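You operate a simulated robot arm through the tools that you are given. There is no shell and no other tool. Be economical: measure what you need, move in short steps, check, and stop when the job is done.

You are at the controls of a simulated two-armed robot. One attempt, no reset.

JOB
Tip out both coloured hooks; hang the cloth pouch on the yellow hook, the peg bag on the blue hook.

It is judged by the outcome, as a careful person would: the job done as asked, and still so three seconds after it is handed in. It fails if anything else is knocked over, pushed out of place, dropped, spilled or broken. Flat cloth is picked up by pressing the open fingertips on it (5 to 10 N) and closing them slowly along it; thin cloth reads only 2 to 8 mm in the jaws.

ROBOT AND FRAMES
Two 7-joint arms with two-finger parallel grippers on one trunk, on a base that drives. Base frame: it is fixed to the floor where the robot stands at the start and does not move with it; the origin is under the middle of the robot, x ahead of it, y to its left, z up. Lengths are in mm, angles in rad, forces in N, time in s.
The left shoulder is at the start at [60, 143, 826], the right one opposite. With the tool pointing down near the work surface each hand reaches from about 100 to 640 mm from the robot's upright axis, wherever it stands, measured 20 degrees to its own side. Places, roughly: blue hook [700, 0, 1300]; seat of the blue hook [700, 0, 1200]; seat of the yellow hook [700, -100, 1200]; yellow hook [700, -100, 1300]. Payload 1.57 kg a hand.
Tool frame (each hand has its own): the origin (TCP) lies between the finger pads and is the grasp point; the fingertips stand 30 mm ahead of it; z points along the fingers, y is the line along which they close. The gripper opens to 110 mm. The fingers are 24 mm wide and 12 mm thick; the gripper's body (48 by 112 mm) begins 78 mm behind the TCP.
Orientation is that of the tool frame in the base frame, as a unit quaternion [x, y, z, w]. With the fingers straight down and closing along the base's y, the tool's x points along the base's -x, its y along +y and its z along -z.

CONTROLS
- The arms move only by the tool servo_tool. It takes "left_moves", "right_moves" or both (then of equal length, played together; a hand with none holds still); each is a list of rows, each a list of 7 numbers: the opening, from 0 (shut) to 1 (fully open), then the shift along the tool's x, y, z in mm, then the turn, a rotation vector about the tool's x, y, z in rad. In form: [[fingers, x, y, z, wx, wy, wz], ...]. A call has 1 to 10 rows; each row shifts and turns the commanded pose from where the row before left it, along the tool's axes as they then stand. A row lasts 0.2 s, in which the tool goes at most 50 mm and 0.15 rad; a call with a longer step from one row to the next is refused whole, and so is a gripper value outside its range. Where a pose cannot be reached the arm comes as near as it can. A force on the tool above 80 N (or 10 N above the force at the start of the call, whichever is more), or a blocked arm, ends the call early, and 0.2 s more pass. The fingers move at their own pace (about 45 mm/s each) and stop on an object; they squeeze with about 43 N. The grip force told is the motor's: it shows also when the fingers shut on nothing. Time passes only in rows, and 0.2 s behind the last, so rows that do not move let the fingers close. It gives the time, the measured TCP pose, the force on the tool (base axes), the opening and the grip force at its end, in the units of the frame above (readings bear some noise), with the torque about the TCP (base axes, N m) and any sound that the robot's microphone picked up, and new pictures: "show" is both (left out), scene, wrist or none (wrist: the cameras of the hands that moved).
- Cameras (640 x 400 px; columns grow to the right, rows downward): "scene" is now at [9.5, 83.8, 1434.1]; the picture's right is [0.87, -0.49, -0.00], its down [-0.34, -0.61, -0.72] and it looks along [0.35, 0.63, -0.69] (base axes); focal length 214 px, centre (320, 200). "left" rides on the left gripper at [70, -16, -141] in its tool frame; the picture's right is [0.23, 0.97, 0.00], its down [-0.85, 0.20, -0.48] and it looks along [-0.47, 0.11, 0.88] (tool axes); focal length 222 px, centre (320, 200). "right" rides on the right gripper at [70, 16, -141] in its tool frame; the picture's right is [-0.23, 0.97, 0.00], its down [-0.86, -0.20, -0.48] and it looks along [-0.47, -0.11, 0.88] (tool axes); focal length 222 px, centre (320, 200). There is no depth. A picture from a camera that has moved, and an enlarged one, comes with that camera's place and axes in the base frame and with its lens. The place of the scene camera against the robot may be out by one fixed shift of up to 25 mm in any direction.
- slide_trunk(by): slides the trunk up (or, below 0, down) by that many mm; the arms and the scene camera ride with it, the base frame stays. It gives what a move gives, with no picture.
- roll_base(legs): drives the robot by 1 to 6 legs, each [ahead, left, turn to the left] in mm, mm and rad, along the robot's own axes; the way and the turn of a leg run together, so that a leg with both is an arc; at most 1500 mm and 3.142 rad a leg. The arms and the cameras ride along, it lands a little off, and it stops where it bumps. It gives what a move gives, and a new picture of the scene camera.
- turn_head(pan, tilt): turns the head with the scene camera to pan (to the left, within 1.501 rad either way) and tilt (down, from -0.506 to 1.204), counted from straight ahead of the robot. It gives what a move gives, and a new picture of the scene camera.
- enlarge(camera, box): a new picture of the part [left, top, right, bottom] of that camera's present view, enlarged. It takes no simulated time.
- job_done(): hands the job in; it is judged then, once.

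Go step by step. Nothing tells you exact positions but the pictures and the camera data: compare them with the known pose of the tool, close in by small moves and look again before you grip or let go. The budget is 120 turns and 260 pictures, counting those below and the enlarged ones. Unless the task says otherwise, let go and move clear before handing in, and close with one line.

The tools are called after "Request:" as a command line: name --argument value ..., lists and objects as JSON in quotes. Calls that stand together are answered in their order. servo_tool: Moves the arms, as the interface text tells. Its arguments: {"type":"object","properties":{"left_moves":{"type":"array"},"right_moves":{"type":"array"},"show":{"type":"string","enum":["both","scene","wrist","none"]}},"required":[]} The other tools are called the same way: slide_trunk (by) slides the trunk up or down; roll_base (legs) drives the base; turn_head (pan, tilt) turns the head that bears the scene camera; enlarge (camera, box) takes an enlarged picture of a part of a camera's view; job_done () hands the job in.

At the start:

```text
t: 0.0
left_tool_pos: [431.6, 370.5, 1000.6]
left_tool_rot: [0.0, 1.0, -0.001, -0.001]
left_wrist_force: [0.5, 0.3, 0.5]
left_ft_torque: [-0.03, -0.03, -0.03]
left_width: 109.8
left_finger_force: 0.0
right_tool_pos: [446.8, -113.8, 999.2]
right_tool_rot: [0.0, 1.0, 0.0, 0.001]
right_wrist_force: [-0.6, -0.4, 0.1]
right_ft_torque: [-0.01, 0.0, 0.0]
right_width: 109.7
right_finger_force: 0.1
trunk travel left (down, up): [-425.0, 165.0]
robot x, y, heading: [3.5, 0.2, 0.003]
head pan, tilt: [1.063, 0.766]
```

scene: 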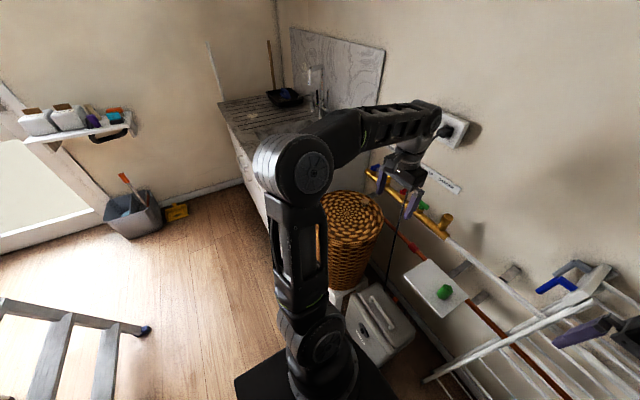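
right: 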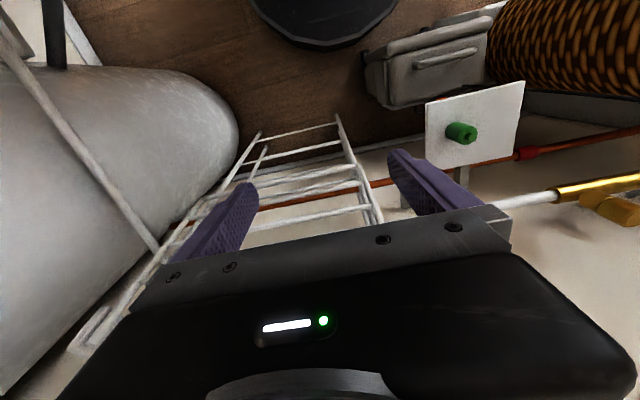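
left: 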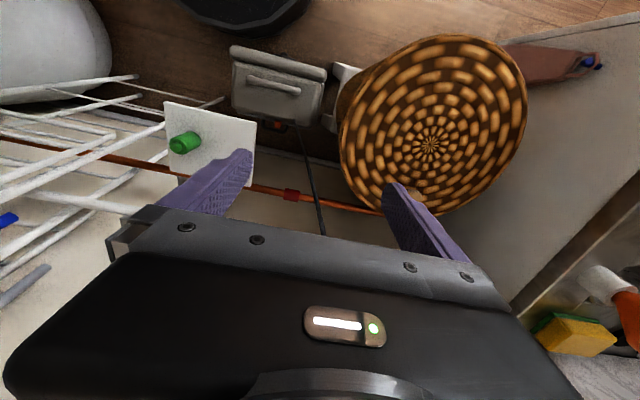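

I see a laundry room; the hooks should be straight ahead on the wall. I will turn the head to look ahead and around first.

Request:
turn_head --pan 0 --tilt 0.3

```text
t: 1.3
left_tool_pos: [430.6, 370.6, 999.5]
left_tool_rot: [0.0, 1.0, 0.0, 0.0]
left_wrist_force: [-0.6, -1.1, 0.4]
left_ft_torque: [0.01, -0.02, -0.01]
left_width: 110.3
left_finger_force: 0.1
right_tool_pos: [446.8, -114.9, 998.8]
right_tool_rot: [0.001, 1.0, 0.0, 0.0]
right_wrist_force: [-0.3, 0.3, 0.2]
right_ft_torque: [0.04, -0.01, 0.02]
right_width: 110.2
right_finger_force: 0.1
trunk travel left (down, up): [-425.0, 165.0]
robot x, y, heading: [1.0, 1.0, 0.002]
head pan, tilt: [0.0, 0.3]
camera scene: at [62.9, 12.1, 1475.7], right [0.0, -1.0, 0.0], down [-0.3, 0.0, -0.96], along [0.96, 0.0, -0.3], focal length 214 px, centre (320, 200)
```

scene: 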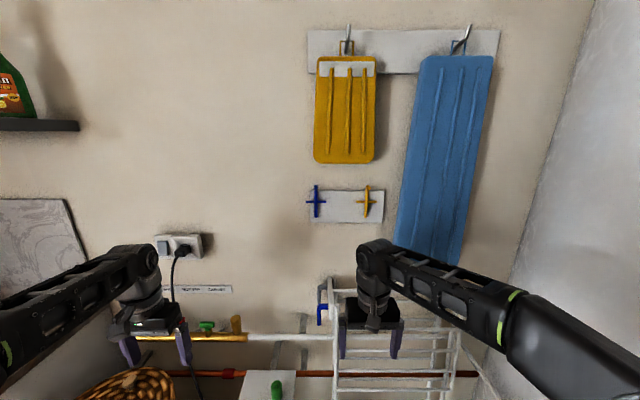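

The small plate in the middle has a blue and a yellow hook. I'll enlarge it and look around for the bags.

Request:
enlarge --camera "scene" --box '[280, 160, 420, 248]'

Request:
turn_head --pan -0.2 --tilt 1.0

Request:
turn_head --pan -1.3 --tilt 0.7

```text
4.55 times, centred on (350, 204) of scene
camera zoom: at [62.9, 12.1, 1475.7], right [0.0, -1.0, 0.0], down [-0.3, 0.0, -0.96], along [0.96, 0.0, -0.3], focal length 975 px, centre (184, 182)
```

zoom: 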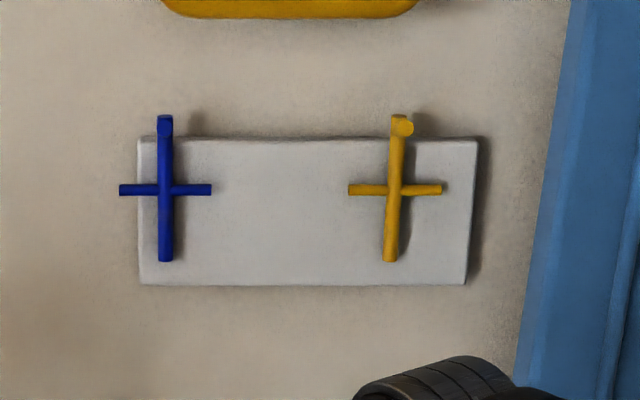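

```text
t: 2.4
left_tool_pos: [431.4, 371.8, 999.7]
left_tool_rot: [-0.001, 1.0, -0.001, 0.0]
left_wrist_force: [-0.8, -0.4, -0.3]
left_ft_torque: [-0.03, 0.01, -0.02]
left_width: 110.0
left_finger_force: 0.2
right_tool_pos: [447.2, -115.1, 999.9]
right_tool_rot: [0.0, 1.0, 0.0, -0.001]
right_wrist_force: [-0.6, -1.2, 0.7]
right_ft_torque: [0.03, -0.02, 0.0]
right_width: 109.7
right_finger_force: 0.0
trunk travel left (down, up): [-425.0, 165.0]
robot x, y, heading: [-3.1, 1.1, -0.002]
head pan, tilt: [-0.201, 1.0]
camera scene: at [37.8, -1.8, 1416.3], right [-0.2, -0.98, 0.0], down [-0.82, 0.17, -0.54], along [0.53, -0.11, -0.84], focal length 214 px, centre (320, 200)
```

scene: 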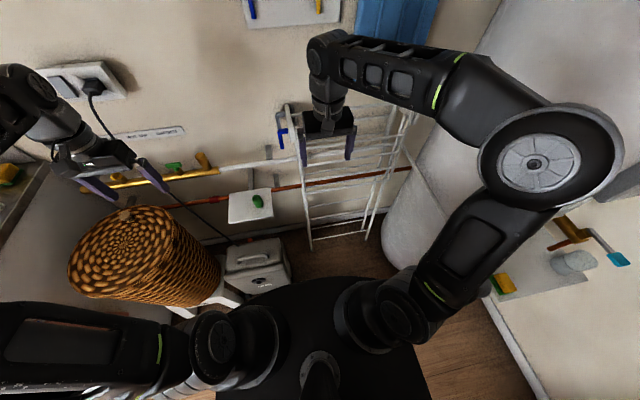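

```text
t: 3.7
left_tool_pos: [431.1, 371.0, 999.9]
left_tool_rot: [-0.001, 1.0, -0.001, 0.001]
left_wrist_force: [0.1, -0.4, 0.4]
left_ft_torque: [0.01, -0.01, -0.03]
left_width: 109.9
left_finger_force: 0.0
right_tool_pos: [447.6, -113.7, 1000.5]
right_tool_rot: [0.001, 1.0, 0.0, 0.0]
right_wrist_force: [-0.3, -0.1, 0.4]
right_ft_torque: [0.02, -0.01, 0.0]
right_width: 109.9
right_finger_force: 0.0
trunk travel left (down, up): [-425.0, 165.0]
robot x, y, heading: [-2.3, -3.9, 0.0]
head pan, tilt: [-1.3, 0.7]
camera scene: at [-7.7, -69.8, 1439.6], right [-0.96, -0.27, 0.0], down [-0.17, 0.62, -0.76], along [0.2, -0.74, -0.64], focal length 214 px, centre (320, 200)
```

scene: 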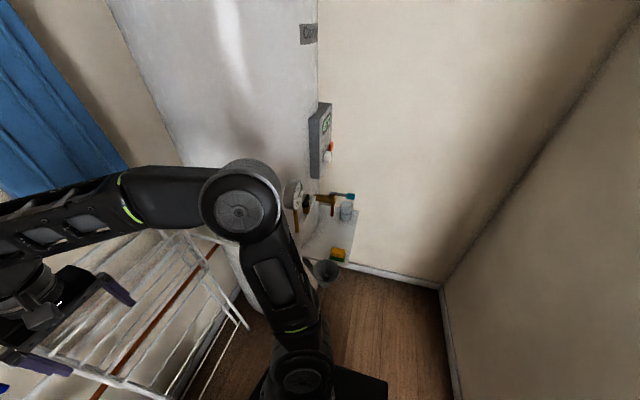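

No bags seen yet. I'll look far left and enlarge the sink area.

Request:
turn_head --pan 1.5 --tilt 0.6

Request:
enlarge --camera "left" --box '[440, 0, 640, 125]'

Request:
turn_head --pan 0.5 --tilt 0.6

```text
t: 6.2
left_tool_pos: [431.5, 370.5, 999.6]
left_tool_rot: [0.0, 1.0, 0.0, 0.0]
left_wrist_force: [-0.7, -1.2, 0.5]
left_ft_torque: [-0.01, -0.03, -0.03]
left_width: 110.0
left_finger_force: 0.1
right_tool_pos: [447.0, -114.3, 999.2]
right_tool_rot: [0.0, 1.0, 0.0, 0.0]
right_wrist_force: [-0.3, 0.7, 0.5]
right_ft_torque: [0.02, -0.01, -0.03]
right_width: 109.8
right_finger_force: 0.1
trunk travel left (down, up): [-425.0, 165.0]
robot x, y, heading: [-0.6, 0.8, 0.0]
head pan, tilt: [1.499, 0.6]
camera scene: at [-24.1, 100.2, 1448.3], right [1.0, -0.07, 0.0], down [-0.04, -0.56, -0.83], along [0.06, 0.82, -0.56], focal length 214 px, centre (320, 200)
```

scene: 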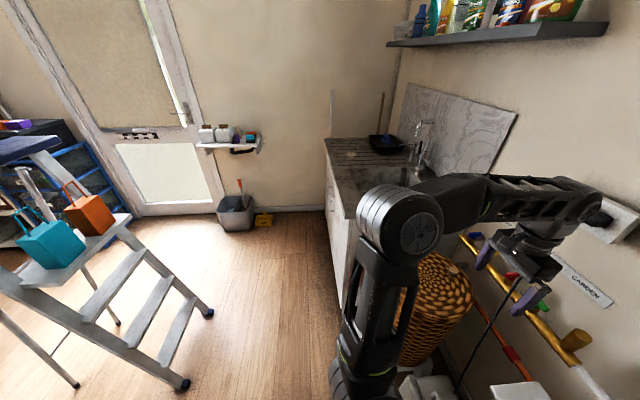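

```text
3.20 times, centred on (540, 62) of left
camera zoom: at [361.3, 355.2, 1140.7], right [-0.23, 0.97, 0.0], down [0.85, 0.2, 0.48], along [0.47, 0.11, -0.88], focal length 711 px, centre (-384, 640)
```

zoom: 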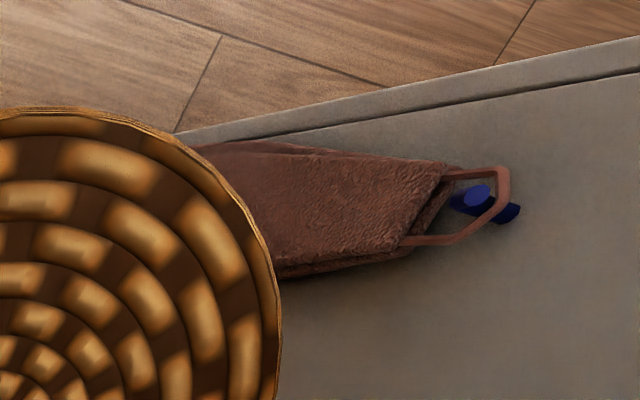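

```text
t: 7.5
left_tool_pos: [430.4, 370.6, 1000.8]
left_tool_rot: [0.0, 1.0, 0.0, 0.0]
left_wrist_force: [-0.2, -0.3, 0.1]
left_ft_torque: [0.01, 0.02, 0.0]
left_width: 110.1
left_finger_force: 0.0
right_tool_pos: [446.6, -115.2, 1000.1]
right_tool_rot: [0.0, 1.0, 0.0, 0.0]
right_wrist_force: [-0.5, -0.9, -0.3]
right_ft_torque: [0.0, 0.01, 0.0]
right_width: 109.7
right_finger_force: 0.1
trunk travel left (down, up): [-425.0, 165.0]
robot x, y, heading: [-3.3, 3.7, -0.002]
head pan, tilt: [0.499, 0.6]
camera scene: at [47.1, 54.4, 1448.3], right [0.48, -0.88, 0.0], down [-0.5, -0.27, -0.83], along [0.72, 0.4, -0.56], focal length 214 px, centre (320, 200)
```

scene: 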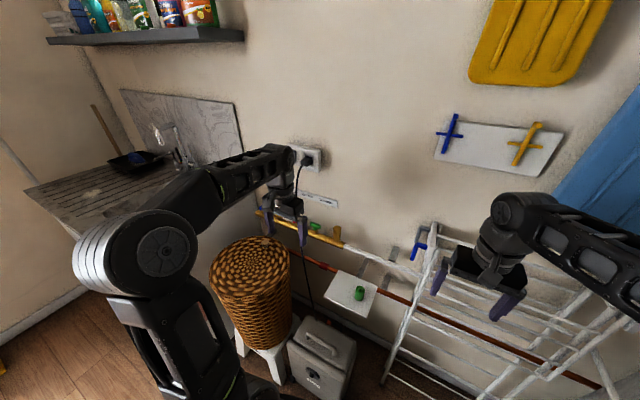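

A ladder behind-left bears a teal and an orange bag with loops; a brown bag hangs on the sink unit's side. I'll look closer to identify them.

Request:
turn_head --pan 1.5 --tilt 0.6

Request:
enlarge --camera "scene" --box '[0, 130, 200, 300]'

```text
t: 8.7
left_tool_pos: [431.1, 370.7, 999.0]
left_tool_rot: [0.0, 1.0, 0.0, -0.001]
left_wrist_force: [0.2, -0.3, -0.8]
left_ft_torque: [-0.01, 0.02, -0.02]
left_width: 110.2
left_finger_force: 0.0
right_tool_pos: [446.1, -115.1, 1000.4]
right_tool_rot: [0.0, 1.0, 0.0, 0.0]
right_wrist_force: [-0.5, -1.1, -0.8]
right_ft_torque: [-0.01, 0.02, -0.01]
right_width: 110.2
right_finger_force: 0.0
trunk travel left (down, up): [-425.0, 165.0]
robot x, y, heading: [0.7, -2.4, 0.004]
head pan, tilt: [1.499, 0.6]
camera scene: at [-24.1, 100.2, 1448.3], right [1.0, -0.07, 0.0], down [-0.04, -0.56, -0.83], along [0.06, 0.82, -0.56], focal length 214 px, centre (320, 200)
```

scene: 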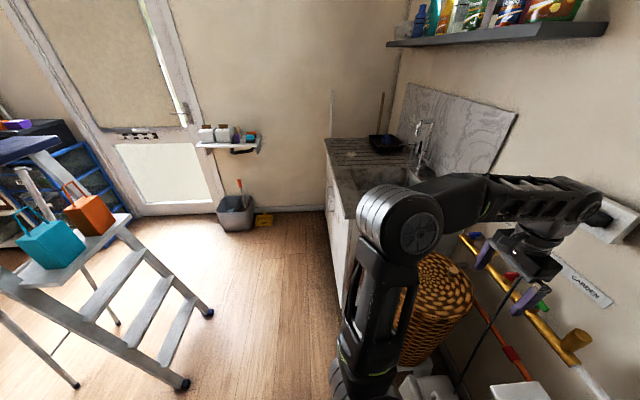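

```text
2.35 times, centred on (100, 215) of scene
camera zoom: at [-24.1, 100.2, 1448.3], right [1.0, -0.07, 0.0], down [-0.04, -0.56, -0.83], along [0.06, 0.82, -0.56], focal length 505 px, centre (838, 165)
```

zoom: 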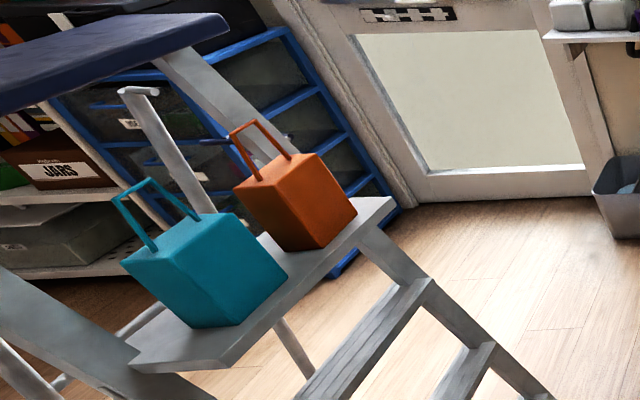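

The likely pouch and peg bag stand on the ladder's platform behind-left. I'll turn the base left toward it and look.

Request:
roll_base --legs '[[0, 0, 1.57]]'

Request:
turn_head --pan 0.7 --tilt 0.5

```text
t: 12.9
left_tool_pos: [-370.1, 431.5, 999.5]
left_tool_rot: [-0.707, 0.708, 0.0, 0.0]
left_wrist_force: [0.5, 0.5, 0.3]
left_ft_torque: [-0.01, 0.0, 0.04]
left_width: 110.3
left_finger_force: 0.1
right_tool_pos: [115.1, 447.1, 999.3]
right_tool_rot: [-0.707, 0.708, 0.001, 0.0]
right_wrist_force: [-0.6, -0.2, 0.1]
right_ft_torque: [0.02, 0.01, 0.02]
right_width: 109.6
right_finger_force: 0.0
trunk travel left (down, up): [-425.0, 165.0]
robot x, y, heading: [3.2, 1.1, 1.571]
head pan, tilt: [1.499, 0.6]
camera scene: at [-88.9, -11.4, 1448.3], right [0.07, 1.0, 0.0], down [0.56, -0.04, -0.83], along [-0.82, 0.06, -0.56], focal length 214 px, centre (320, 200)
```

scene: 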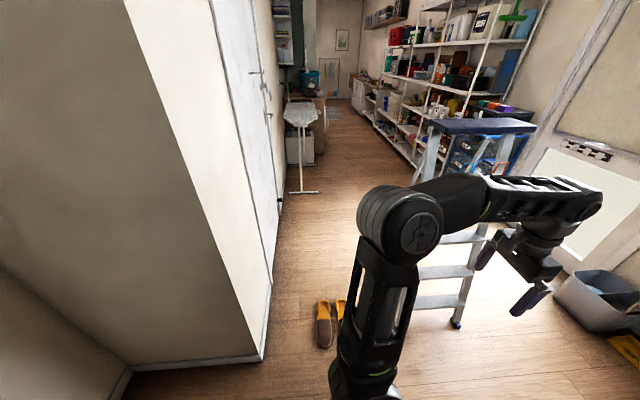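

```text
t: 14.1
left_tool_pos: [-369.7, 432.7, 999.5]
left_tool_rot: [-0.706, 0.708, 0.0, 0.0]
left_wrist_force: [-0.3, -0.6, 0.0]
left_ft_torque: [-0.02, 0.01, 0.03]
left_width: 110.1
left_finger_force: 0.0
right_tool_pos: [116.5, 447.6, 999.3]
right_tool_rot: [-0.706, 0.708, 0.0, 0.001]
right_wrist_force: [0.6, 0.0, 0.5]
right_ft_torque: [0.01, 0.02, -0.01]
right_width: 110.1
right_finger_force: 0.0
trunk travel left (down, up): [-425.0, 165.0]
robot x, y, heading: [4.0, 0.5, 1.568]
head pan, tilt: [0.7, 0.499]
camera scene: at [-59.3, 51.8, 1457.3], right [0.77, 0.64, 0.0], down [0.31, -0.37, -0.88], along [-0.56, 0.67, -0.48], focal length 214 px, centre (320, 200)
```

scene: 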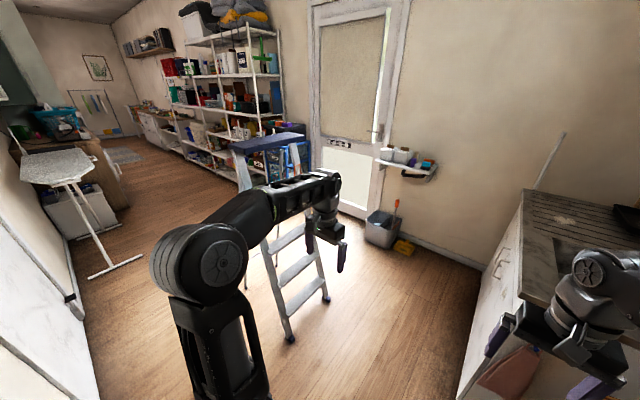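

The ladder stands at about x −700…−1000, y 530…900. I'll turn to face it.

Request:
roll_base --legs '[[0, 0, 0.92]]'

Request:
turn_head --pan 0 --tilt 0.5

Request:
enlarge --camera "scene" --box '[240, 130, 400, 230]'

```text
t: 16.9
left_tool_pos: [-566.7, -40.0, 998.7]
left_tool_rot: [0.949, -0.316, 0.0, 0.0]
left_wrist_force: [-0.3, -0.2, -0.2]
left_ft_torque: [0.04, 0.02, -0.05]
left_width: 109.8
left_finger_force: 0.2
right_tool_pos: [-289.2, 360.1, 999.3]
right_tool_rot: [0.949, -0.315, 0.0, 0.0]
right_wrist_force: [-0.6, 0.6, 0.3]
right_ft_torque: [-0.02, 0.02, 0.0]
right_width: 110.1
right_finger_force: 0.1
trunk travel left (down, up): [-425.0, 165.0]
robot x, y, heading: [-2.0, 2.5, 2.506]
head pan, tilt: [0.7, 0.499]
camera scene: at [-67.6, -11.3, 1457.3], right [-0.06, 1.0, 0.0], down [0.48, 0.03, -0.88], along [-0.88, -0.05, -0.48], focal length 214 px, centre (320, 200)
```

scene: 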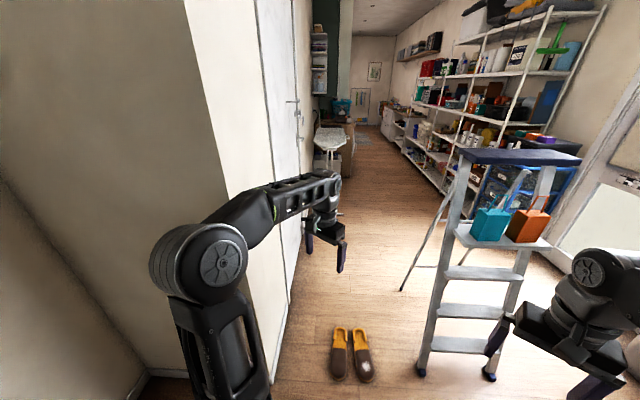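

```text
t: 17.9
left_tool_pos: [-566.3, -38.9, 1000.0]
left_tool_rot: [0.949, -0.316, 0.0, 0.0]
left_wrist_force: [0.3, -0.2, -0.1]
left_ft_torque: [0.01, -0.03, -0.03]
left_width: 110.1
left_finger_force: 0.1
right_tool_pos: [-289.3, 359.9, 1000.2]
right_tool_rot: [0.949, -0.316, 0.0, 0.0]
right_wrist_force: [-0.8, -0.3, 0.1]
right_ft_torque: [0.05, 0.0, 0.03]
right_width: 109.9
right_finger_force: 0.0
trunk travel left (down, up): [-425.0, 165.0]
robot x, y, heading: [-0.9, -1.6, 2.503]
head pan, tilt: [0.0, 0.499]
camera scene: at [-49.6, 48.5, 1457.3], right [0.6, 0.8, 0.0], down [0.38, -0.29, -0.88], along [-0.7, 0.52, -0.48], focal length 214 px, centre (320, 200)
```

scene: 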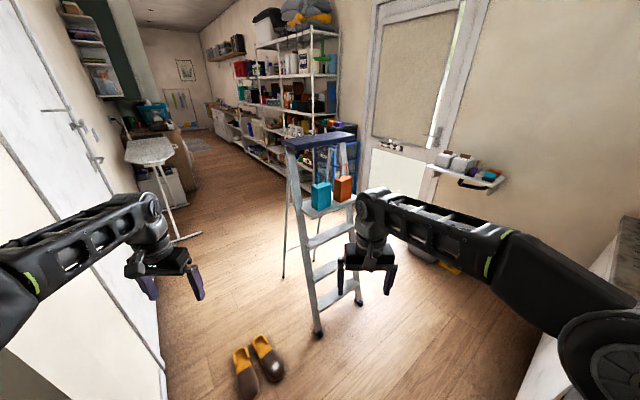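

```text
4.00 times, centred on (320, 180) of scene
camera zoom: at [-49.6, 48.5, 1457.3], right [0.6, 0.8, 0.0], down [0.38, -0.29, -0.88], along [-0.7, 0.52, -0.48], focal length 858 px, centre (320, 280)
```

zoom: 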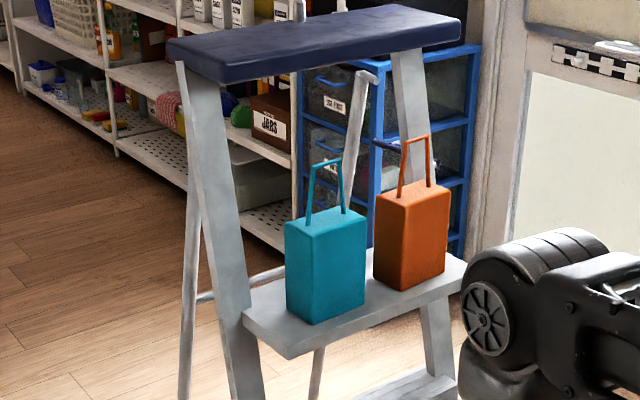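

Request:
enlarge --camera "scene" --box '[300, 155, 364, 195]'

Request:
enlarge --camera "scene" --box '[370, 120, 530, 220]'

Request:
turn_head --pan -1.3 --tilt 0.6

```text
10.00 times, centred on (332, 175) of scene
camera zoom: at [-49.6, 48.5, 1457.3], right [0.6, 0.8, 0.0], down [0.38, -0.29, -0.88], along [-0.7, 0.52, -0.48], focal length 2145 px, centre (200, 450)
```

zoom: 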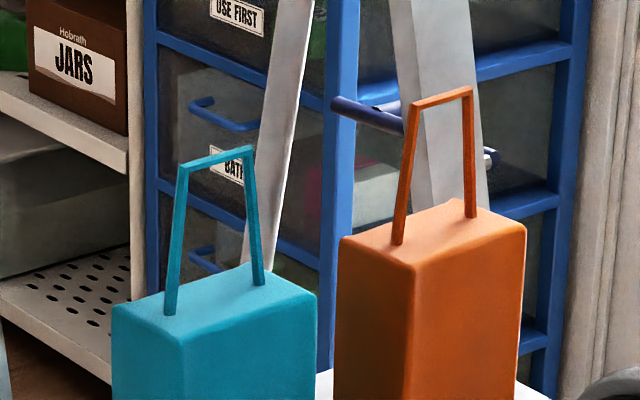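

```text
4.00 times, centred on (450, 170) of scene
camera zoom: at [-49.6, 48.5, 1457.3], right [0.6, 0.8, 0.0], down [0.38, -0.29, -0.88], along [-0.7, 0.52, -0.48], focal length 858 px, centre (-200, 320)
```

zoom: 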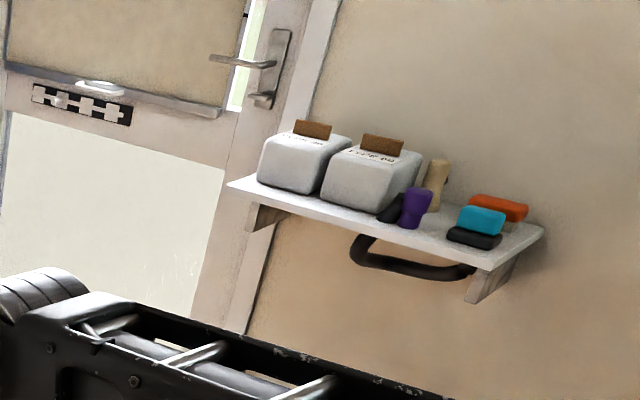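

```text
t: 19.4
left_tool_pos: [-567.4, -39.4, 1000.1]
left_tool_rot: [0.949, -0.315, 0.001, 0.0]
left_wrist_force: [0.4, -0.2, -0.1]
left_ft_torque: [0.02, 0.01, 0.01]
left_width: 109.8
left_finger_force: 0.1
right_tool_pos: [-288.1, 359.2, 1000.0]
right_tool_rot: [0.949, -0.316, 0.001, 0.0]
right_wrist_force: [-0.3, 0.3, -1.1]
right_ft_torque: [0.03, 0.02, 0.02]
right_width: 110.3
right_finger_force: 0.1
trunk travel left (down, up): [-425.0, 165.0]
robot x, y, heading: [3.9, -1.5, 2.506]
head pan, tilt: [-1.3, 0.6]
camera scene: at [55.3, 76.5, 1448.3], right [0.93, -0.36, 0.0], down [-0.2, -0.53, -0.83], along [0.3, 0.77, -0.56], focal length 214 px, centre (320, 200)
```

scene: 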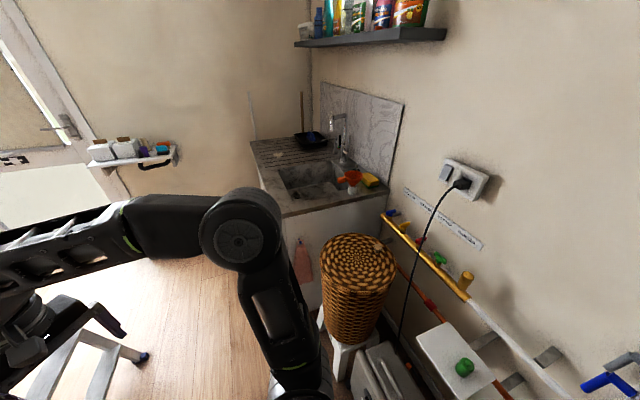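

Request:
enlarge --camera "scene" --box '[272, 220, 336, 300]'

Request:
enlarge --camera "scene" --box '[320, 150, 480, 250]'

```text
5.00 times, centred on (304, 260) of scene
camera zoom: at [55.3, 76.5, 1448.3], right [0.93, -0.36, 0.0], down [-0.2, -0.53, -0.83], along [0.3, 0.77, -0.56], focal length 1072 px, centre (400, -100)
```

zoom: 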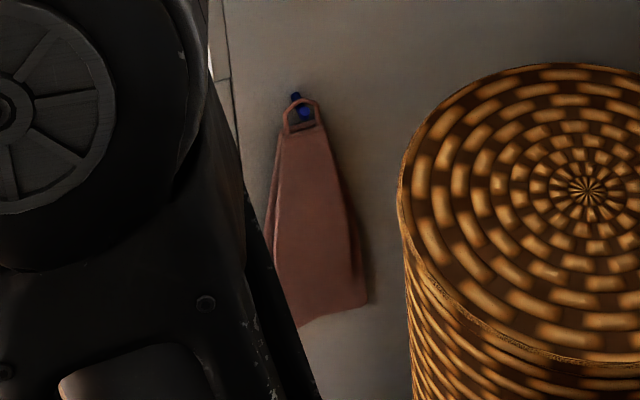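

```text
4.00 times, centred on (400, 200) of scene
camera zoom: at [55.3, 76.5, 1448.3], right [0.93, -0.36, 0.0], down [-0.2, -0.53, -0.83], along [0.3, 0.77, -0.56], focal length 858 px, centre (0, 200)
```

zoom: 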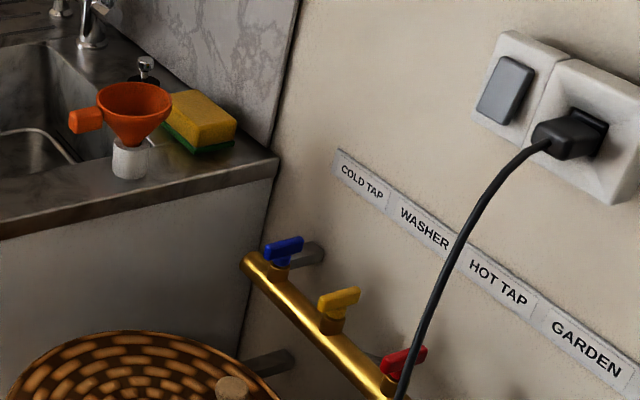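

Teal and orange bags stand on the ladder's platform; the brown one on the sink unit looks like a hand towel. I'll drive to stand facing the ladder's front (heading π) for a closer look.

Request:
roll_base --legs '[[0, 0, 0.636], [150, -650, 0]]'

Request:
turn_head --pan 0 --tilt 0.55

Request:
enlarge --camera "scene" --box '[200, 100, 440, 250]'

```text
t: 24.8
left_tool_pos: [-578.9, 280.1, 1001.1]
left_tool_rot: [1.0, -0.005, 0.0, 0.0]
left_wrist_force: [0.6, 0.8, 0.0]
left_ft_torque: [-0.02, 0.03, 0.03]
left_width: 110.1
left_finger_force: 0.1
right_tool_pos: [-590.0, 764.9, 1000.1]
right_tool_rot: [1.0, -0.004, 0.0, -0.001]
right_wrist_force: [-0.5, -0.5, -0.1]
right_ft_torque: [0.01, 0.01, -0.02]
right_width: 109.9
right_finger_force: 0.1
trunk travel left (down, up): [-425.0, 165.0]
robot x, y, heading: [-145.7, 648.6, 3.134]
head pan, tilt: [-1.3, 0.6]
camera scene: at [-137.8, 743.8, 1448.2], right [0.97, 0.26, 0.0], down [0.15, -0.55, -0.82], along [-0.21, 0.8, -0.57], focal length 214 px, centre (320, 200)
```

scene: 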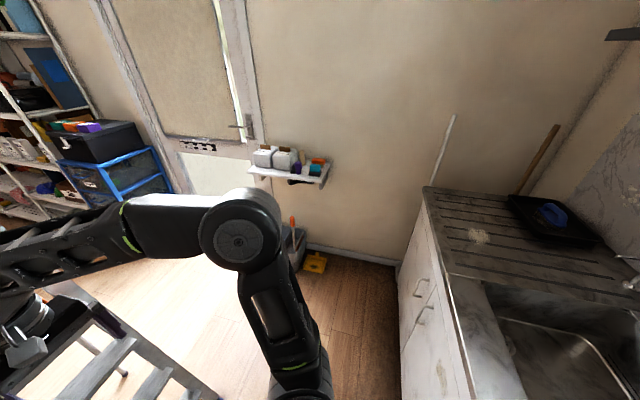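

```text
t: 26.3
left_tool_pos: [-579.0, 279.3, 1000.6]
left_tool_rot: [1.0, -0.004, 0.0, 0.0]
left_wrist_force: [0.4, -0.3, -0.5]
left_ft_torque: [-0.01, 0.01, -0.01]
left_width: 110.1
left_finger_force: 0.0
right_tool_pos: [-589.9, 765.1, 999.2]
right_tool_rot: [1.0, -0.005, 0.0, 0.001]
right_wrist_force: [0.2, -1.1, -0.4]
right_ft_torque: [0.02, 0.01, -0.02]
right_width: 110.0
right_finger_force: 0.1
trunk travel left (down, up): [-425.0, 165.0]
robot x, y, heading: [-146.0, 645.3, 3.131]
head pan, tilt: [0.0, 0.55]
camera scene: at [-204.6, 658.8, 1452.8], right [0.01, 1.0, 0.0], down [0.52, -0.01, -0.85], along [-0.85, 0.01, -0.52], focal length 214 px, centre (320, 200)
```

scene: 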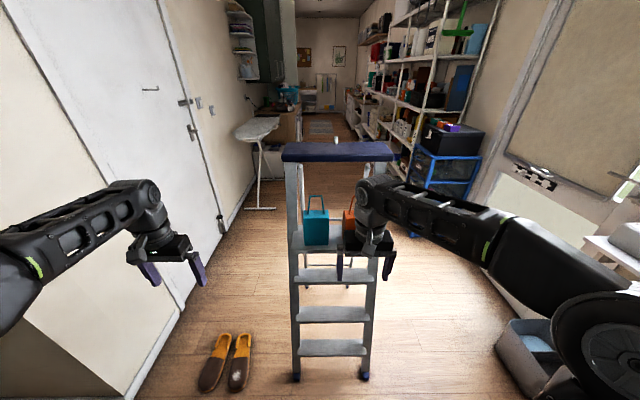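

```text
2.67 times, centred on (320, 175) of scene
camera zoom: at [-204.6, 658.8, 1452.8], right [0.01, 1.0, 0.0], down [0.52, -0.01, -0.85], along [-0.85, 0.01, -0.52], focal length 572 px, centre (320, 267)
```

zoom: 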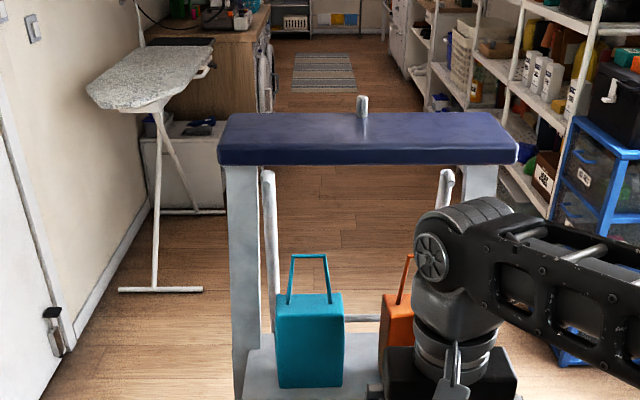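

The teal bag is at about (−850, 650), base z≈850, handle top z≈1070, under the ladder's top. I'll move the right hand aside to see the orange one and look for marks.

Request:
servo_tool --right_moves '[[1, 0, -50, 0, 0, 0, 0], [1, 0, -50, 0, 0, 0, 0], [1, 0, -50, 0, 0, 0, 0], [1, 0, -50, 0, 0, 0, 0]]' --show "none"

Request:
enlarge --camera "scene" --box '[290, 180, 386, 250]'

```text
t: 27.3
left_tool_pos: [-578.2, 281.3, 1000.3]
left_tool_rot: [1.0, -0.004, -0.001, 0.0]
left_wrist_force: [-0.2, -0.6, 0.0]
left_ft_torque: [-0.01, -0.02, 0.01]
left_width: 110.2
left_finger_force: 0.1
right_tool_pos: [-586.8, 967.2, 999.7]
right_tool_rot: [1.0, -0.005, 0.0, 0.0]
right_wrist_force: [0.9, 0.0, 0.3]
right_ft_torque: [-0.02, 0.01, -0.02]
right_width: 110.2
right_finger_force: 0.1
trunk travel left (down, up): [-425.0, 165.0]
robot x, y, heading: [-147.2, 648.6, 3.132]
head pan, tilt: [0.0, 0.55]
```

```text
5.71 times, centred on (338, 215) of scene
camera zoom: at [-204.6, 659.4, 1452.8], right [0.01, 1.0, 0.0], down [0.52, -0.01, -0.85], along [-0.85, 0.01, -0.52], focal length 1226 px, centre (217, 114)
```

zoom: 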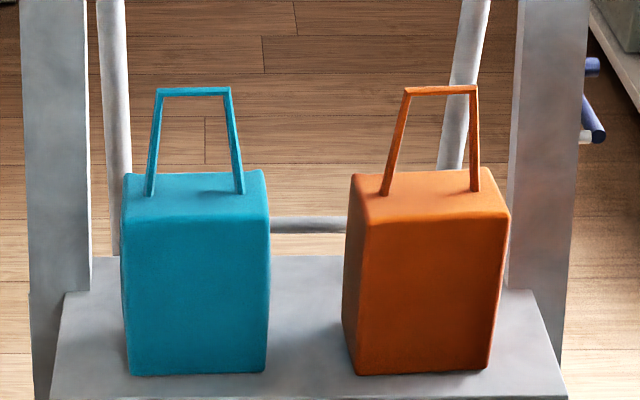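

Both are alike and unlabelled. I'll check the other candidates: the door shelf and the storage shelves.

Request:
turn_head --pan -0.9 --tilt 0.5

Request:
turn_head --pan -0.35 --tilt 0.2

Request:
enlarge --camera "scene" --box '[160, 20, 480, 220]'

```text
t: 28.5
left_tool_pos: [-578.4, 279.8, 999.9]
left_tool_rot: [1.0, -0.005, 0.0, 0.0]
left_wrist_force: [-0.4, 1.0, 0.8]
left_ft_torque: [0.01, -0.02, -0.01]
left_width: 110.2
left_finger_force: 0.0
right_tool_pos: [-586.9, 966.5, 1001.1]
right_tool_rot: [1.0, -0.004, -0.001, 0.0]
right_wrist_force: [-0.2, -0.5, -1.0]
right_ft_torque: [-0.01, -0.01, 0.06]
right_width: 109.8
right_finger_force: 0.1
trunk travel left (down, up): [-425.0, 165.0]
robot x, y, heading: [-146.1, 642.7, 3.128]
head pan, tilt: [-0.901, 0.499]
camera scene: at [-170.7, 729.8, 1457.3], right [0.79, 0.61, 0.0], down [0.29, -0.38, -0.88], along [-0.54, 0.69, -0.48], focal length 214 px, centre (320, 200)
```

scene: 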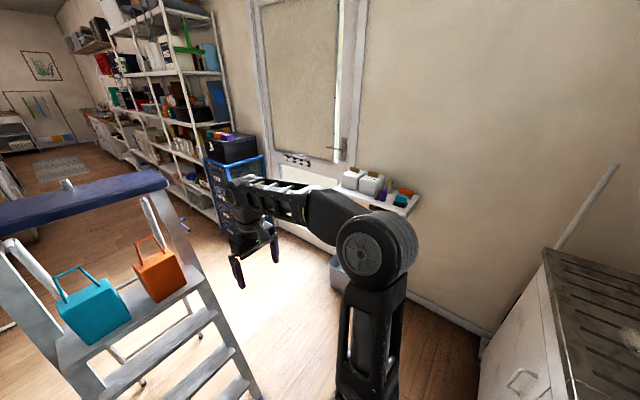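

```text
t: 29.4
left_tool_pos: [-579.1, 280.0, 1000.5]
left_tool_rot: [1.0, -0.005, 0.001, 0.0]
left_wrist_force: [-0.3, -0.2, 0.8]
left_ft_torque: [0.0, -0.02, -0.01]
left_width: 110.0
left_finger_force: 0.1
right_tool_pos: [-587.3, 965.6, 999.3]
right_tool_rot: [1.0, -0.004, 0.0, -0.001]
right_wrist_force: [0.4, -0.6, 0.3]
right_ft_torque: [0.0, -0.02, 0.0]
right_width: 110.0
right_finger_force: 0.1
trunk travel left (down, up): [-425.0, 165.0]
robot x, y, heading: [-143.5, 645.7, 3.134]
head pan, tilt: [-0.351, 0.201]
camera scene: at [-202.0, 690.9, 1485.0], right [0.35, 0.94, 0.0], down [0.19, -0.07, -0.98], along [-0.92, 0.35, -0.2], focal length 214 px, centre (320, 200)
```

scene: 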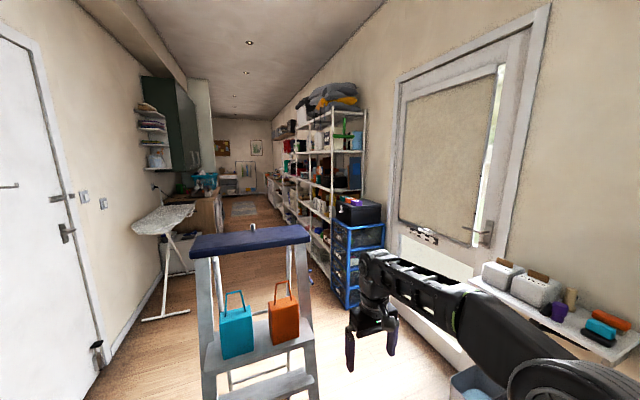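

```text
2.00 times, centred on (320, 120) of scene
camera zoom: at [-202.0, 690.9, 1485.0], right [0.35, 0.94, 0.0], down [0.19, -0.07, -0.98], along [-0.92, 0.35, -0.2], focal length 429 px, centre (320, 360)
```

zoom: 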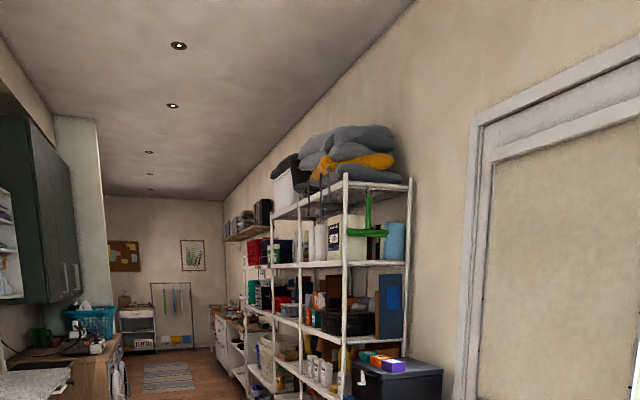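

Request:
enlarge --camera "scene" --box '[460, 240, 640, 352]'

Request:
enlarge --camera "scene" --box '[200, 280, 312, 370]'

```text
3.56 times, centred on (550, 296) of scene
camera zoom: at [-202.0, 690.9, 1485.0], right [0.35, 0.94, 0.0], down [0.19, -0.07, -0.98], along [-0.92, 0.35, -0.2], focal length 763 px, centre (-498, -141)
```

zoom: 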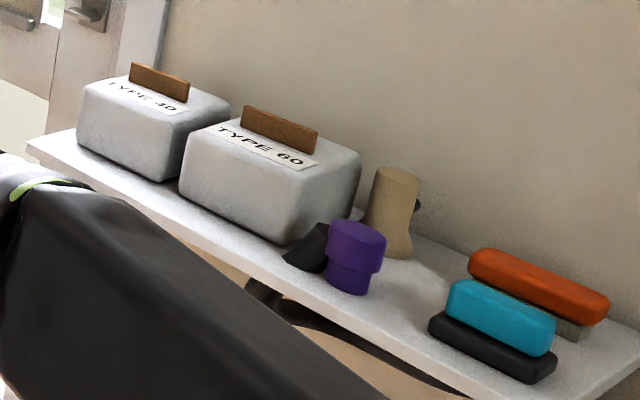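

```text
4.44 times, centred on (256, 325) of scene
camera zoom: at [-202.0, 690.9, 1485.0], right [0.35, 0.94, 0.0], down [0.19, -0.07, -0.98], along [-0.92, 0.35, -0.2], focal length 953 px, centre (604, -356)
```

zoom: 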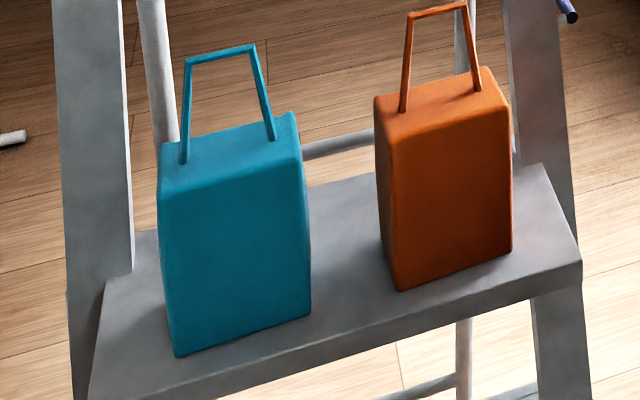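

Nothing marks them apart; weight, sound on lifting may tell. I'll pitch the right tool to horizontal (away from the ladder) so it can clasp a handle loop from the front.

Request:
servo_tool --right_moves '[[0.7, 0, 0, 0, 0, -0.15, 0], [0.7, 0, 0, 0, 0, -0.15, 0], [0.7, 0, 0, 0, 0, -0.15, 0], [0.7, 0, 0, 0, 0, -0.15, 0], [0.7, 0, 0, 0, 0, -0.15, 0], [0.7, 0, 0, 0, 0, -0.15, 0], [0.7, 0, 0, 0, 0, -0.15, 0], [0.7, 0, 0, 0, 0, -0.15, 0], [0.7, 0, 0, 0, 0, -0.15, 0], [0.7, 0, 0, 0, 0, -0.15, 0]]' --show "none"

Request:
servo_tool --right_moves '[[0.7, 0, 0, 0, 0, -0.071, 0], [0.7, 0, 0, 0, 0, 0, 0]]' --show "both"

```text
t: 31.6
left_tool_pos: [-578.2, 279.6, 998.9]
left_tool_rot: [1.0, -0.004, 0.0, 0.0]
left_wrist_force: [-0.4, 0.0, -0.4]
left_ft_torque: [0.01, -0.02, 0.01]
left_width: 110.1
left_finger_force: 0.0
right_tool_pos: [-636.3, 1002.4, 1027.3]
right_tool_rot: [0.732, -0.002, -0.681, -0.002]
right_wrist_force: [-0.6, -0.8, -0.6]
right_ft_torque: [0.0, -0.01, -0.01]
right_width: 76.9
right_finger_force: 0.0
right hand out of reach, approached as far as the arm can: row 8, 9, 10
trunk travel left (down, up): [-425.0, 165.0]
robot x, y, heading: [-144.3, 648.0, 3.132]
head pan, tilt: [-0.351, 0.201]
```

```text
t: 32.2
left_tool_pos: [-579.0, 279.0, 1000.6]
left_tool_rot: [1.0, -0.005, 0.0, 0.0]
left_wrist_force: [-0.1, -0.3, -0.3]
left_ft_torque: [-0.01, -0.01, -0.04]
left_width: 110.1
left_finger_force: 0.0
right_tool_pos: [-637.8, 1005.2, 1028.0]
right_tool_rot: [-0.707, 0.004, 0.707, 0.004]
right_wrist_force: [-0.2, 0.9, 0.5]
right_ft_torque: [0.02, 0.0, -0.02]
right_width: 77.0
right_finger_force: 0.0
right hand out of reach, approached as far as the arm can: row 1
trunk travel left (down, up): [-425.0, 165.0]
robot x, y, heading: [-144.8, 645.1, 3.134]
head pan, tilt: [-0.351, 0.201]
camera scene: at [-202.0, 690.9, 1485.0], right [0.35, 0.94, 0.0], down [0.19, -0.07, -0.98], along [-0.92, 0.34, -0.2], focal length 214 px, centre (320, 200)
camera right: at [-495.3, 987.1, 959.4], right [-0.01, -0.97, 0.23], down [0.48, 0.2, 0.86], along [-0.88, 0.12, 0.47], focal length 222 px, centre (320, 200)
```

scene: 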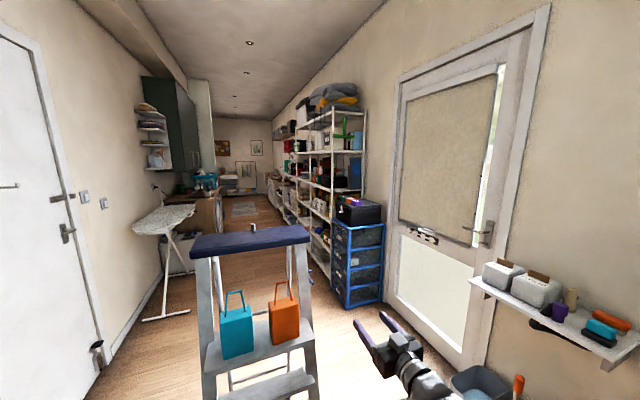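
right: 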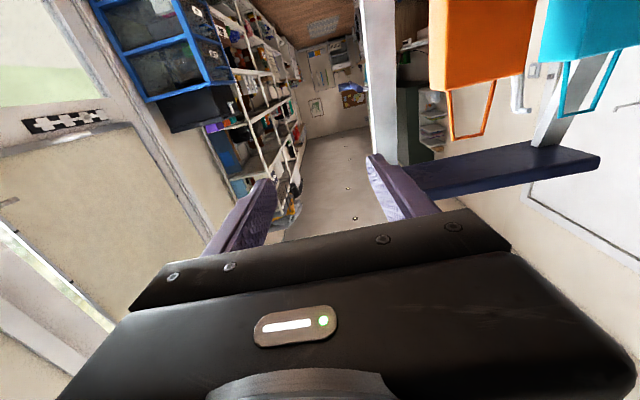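

The right tool is now horizontal. I'll shift the base left so the teal bag lies in front of the right arm.

Request:
roll_base --legs '[[0, 130, 0]]'

Request:
servo_tool --right_moves '[[0.7, 0, 0, 0, 0, 0, 0]]' --show "wrist"

```text
t: 33.5
left_tool_pos: [-579.2, 146.8, 1000.7]
left_tool_rot: [1.0, -0.004, 0.0, -0.001]
left_wrist_force: [0.4, -0.9, -0.3]
left_ft_torque: [0.03, -0.01, 0.0]
left_width: 109.8
left_finger_force: 0.0
right_tool_pos: [-640.2, 874.5, 1029.3]
right_tool_rot: [0.707, -0.003, -0.707, -0.004]
right_wrist_force: [0.3, 0.3, 0.3]
right_ft_torque: [0.0, 0.0, -0.03]
right_width: 77.3
right_finger_force: 0.0
trunk travel left (down, up): [-425.0, 165.0]
robot x, y, heading: [-143.4, 514.2, 3.134]
head pan, tilt: [-0.351, 0.201]
camera scene: at [-203.2, 559.1, 1485.1], right [0.35, 0.94, 0.0], down [0.19, -0.07, -0.98], along [-0.92, 0.35, -0.2], focal length 214 px, centre (320, 200)
```

scene: 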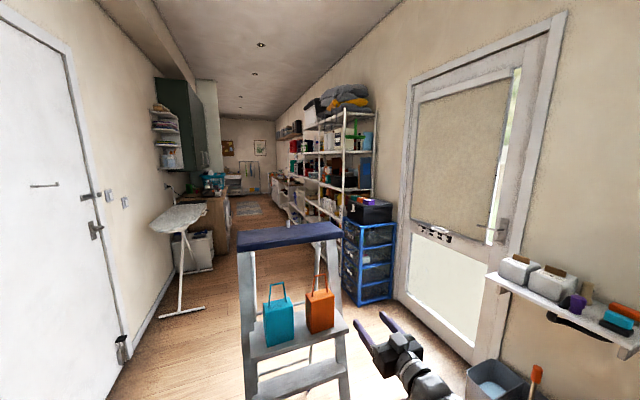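

```text
t: 33.9
left_tool_pos: [-579.2, 148.6, 999.8]
left_tool_rot: [1.0, -0.005, 0.0, 0.0]
left_wrist_force: [0.3, -0.8, 0.5]
left_ft_torque: [0.02, 0.02, 0.01]
left_width: 109.9
left_finger_force: 0.1
right_tool_pos: [-639.7, 875.3, 1028.0]
right_tool_rot: [0.708, -0.003, -0.707, -0.003]
right_wrist_force: [-0.8, 0.3, 0.1]
right_ft_torque: [0.01, 0.03, 0.02]
right_width: 77.0
right_finger_force: 0.0
trunk travel left (down, up): [-425.0, 165.0]
robot x, y, heading: [-144.9, 518.1, 3.131]
head pan, tilt: [-0.351, 0.201]
camera right: at [-496.3, 856.6, 959.6], right [-0.01, -0.97, 0.23], down [0.48, 0.2, 0.86], along [-0.88, 0.12, 0.46], focal length 222 px, centre (320, 200)
```

right: 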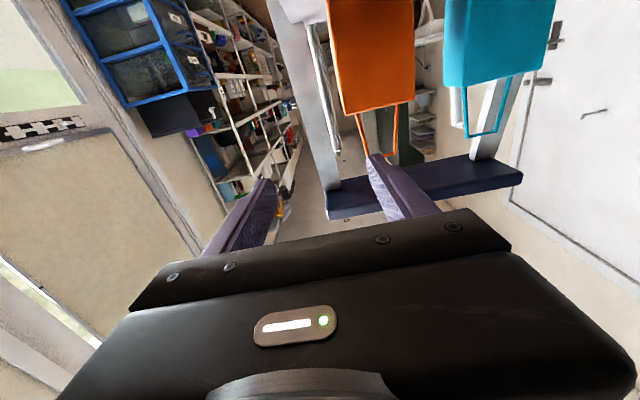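

Triangulated: teal loop's top is at about (−818, 653, 1077). I move the hand in front of it and look.

Request:
servo_tool --right_moves '[[0.7, -7.4, 44.4, 12, 0, 0, 0], [0.7, -7.4, 44.4, 12, 0, 0, 0], [0.7, -7.4, 44.4, 12, 0, 0, 0], [0.7, -7.4, 44.4, 12, 0, 0, 0], [0.7, -7.4, 44.4, 12, 0, 0, 0], [0.7, 0, 0, 0, 0, 0, 0]]' --show "wrist"

```text
t: 35.3
left_tool_pos: [-579.9, 150.7, 999.0]
left_tool_rot: [1.0, -0.004, 0.0, -0.001]
left_wrist_force: [0.0, 0.1, -0.4]
left_ft_torque: [0.01, -0.01, 0.01]
left_width: 110.0
left_finger_force: 0.0
right_tool_pos: [-714.9, 660.6, 1069.0]
right_tool_rot: [0.708, -0.003, -0.707, -0.003]
right_wrist_force: [0.1, 0.9, 0.5]
right_ft_torque: [0.0, 0.02, -0.01]
right_width: 77.0
right_finger_force: 0.1
right hand out of reach, approached as far as the arm can: row 1, 2
trunk travel left (down, up): [-425.0, 165.0]
robot x, y, heading: [-142.7, 516.9, 3.13]
head pan, tilt: [-0.351, 0.201]
camera right: at [-572.2, 642.2, 1000.5], right [-0.01, -0.97, 0.23], down [0.48, 0.2, 0.86], along [-0.88, 0.12, 0.46], focal length 222 px, centre (320, 200)
```

right: 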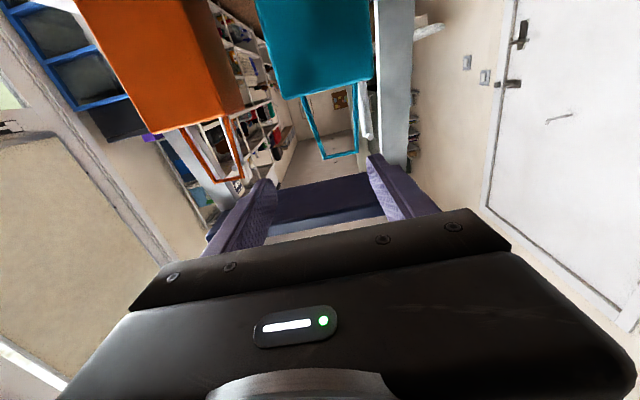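

Request:
servo_tool --right_moves '[[0.7, -2, 10, 0, 0, 0, 0], [0.7, -2, 9, 30, 0, 0, 0], [0.7, 0, 0, 30, 0, 0, 0], [0.7, 0, 0, 0, 0, 0, 0]]' --show "wrist"

Request:
enlarge --camera "right" --box '[200, 80, 440, 230]'

```text
t: 36.3
left_tool_pos: [-579.9, 149.0, 999.3]
left_tool_rot: [1.0, -0.004, -0.001, 0.001]
left_wrist_force: [0.7, -0.4, 1.0]
left_ft_torque: [-0.03, -0.01, -0.01]
left_width: 109.8
left_finger_force: 0.1
right_tool_pos: [-776.5, 642.4, 1073.3]
right_tool_rot: [0.708, -0.003, -0.706, -0.003]
right_wrist_force: [-0.4, 0.3, 0.0]
right_ft_torque: [0.0, 0.0, 0.0]
right_width: 77.0
right_finger_force: 0.1
trunk travel left (down, up): [-425.0, 165.0]
robot x, y, heading: [-146.1, 518.4, 3.131]
head pan, tilt: [-0.351, 0.201]
camera right: at [-632.6, 624.6, 1004.8], right [-0.01, -0.97, 0.23], down [0.48, 0.2, 0.86], along [-0.88, 0.12, 0.47], focal length 222 px, centre (320, 200)
```

right: 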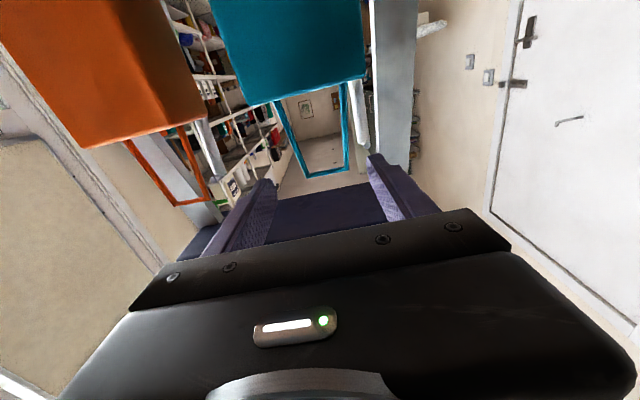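

```text
2.67 times, centred on (320, 155) of right
camera zoom: at [-632.6, 624.6, 1004.8], right [-0.01, -0.97, 0.23], down [0.48, 0.2, 0.86], along [-0.88, 0.12, 0.47], focal length 592 px, centre (320, 320)
```

zoom: 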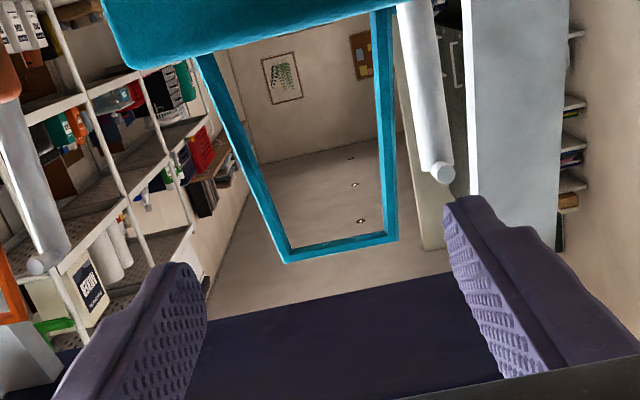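

Request:
servo_tool --right_moves '[[0.7, 0, 3, 25, 0, 0, 0], [0.7, 0, 0, 20, 0, 0, 0], [0.7, 0, 0, 0, 0, 0, 0]]' --show "none"

Request:
enlarge --camera "right" --box '[180, 80, 460, 255]'

```text
t: 37.1
left_tool_pos: [-579.5, 149.2, 999.2]
left_tool_rot: [1.0, -0.004, 0.0, 0.0]
left_wrist_force: [0.3, -0.8, 0.4]
left_ft_torque: [-0.01, 0.01, 0.0]
left_width: 110.1
left_finger_force: 0.1
right_tool_pos: [-821.1, 639.6, 1074.8]
right_tool_rot: [0.708, -0.003, -0.706, -0.003]
right_wrist_force: [0.6, 1.0, -0.2]
right_ft_torque: [0.01, -0.04, 0.02]
right_width: 77.2
right_finger_force: 0.0
trunk travel left (down, up): [-425.0, 165.0]
robot x, y, heading: [-143.4, 516.6, 3.135]
head pan, tilt: [-0.351, 0.201]
```

```text
2.29 times, centred on (320, 168) of right
camera zoom: at [-678.5, 621.5, 1005.2], right [-0.01, -0.97, 0.23], down [0.48, 0.2, 0.86], along [-0.88, 0.12, 0.47], focal length 508 px, centre (320, 274)
```

zoom: 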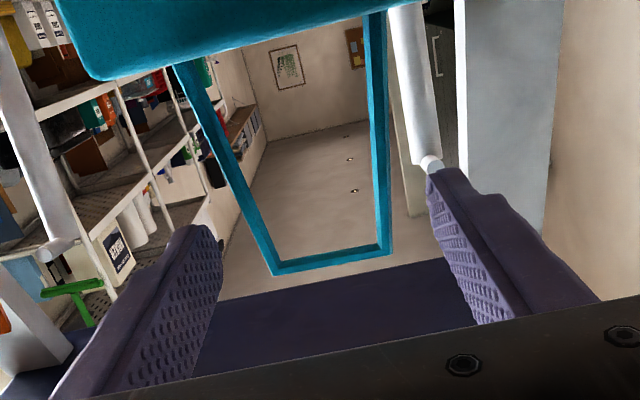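

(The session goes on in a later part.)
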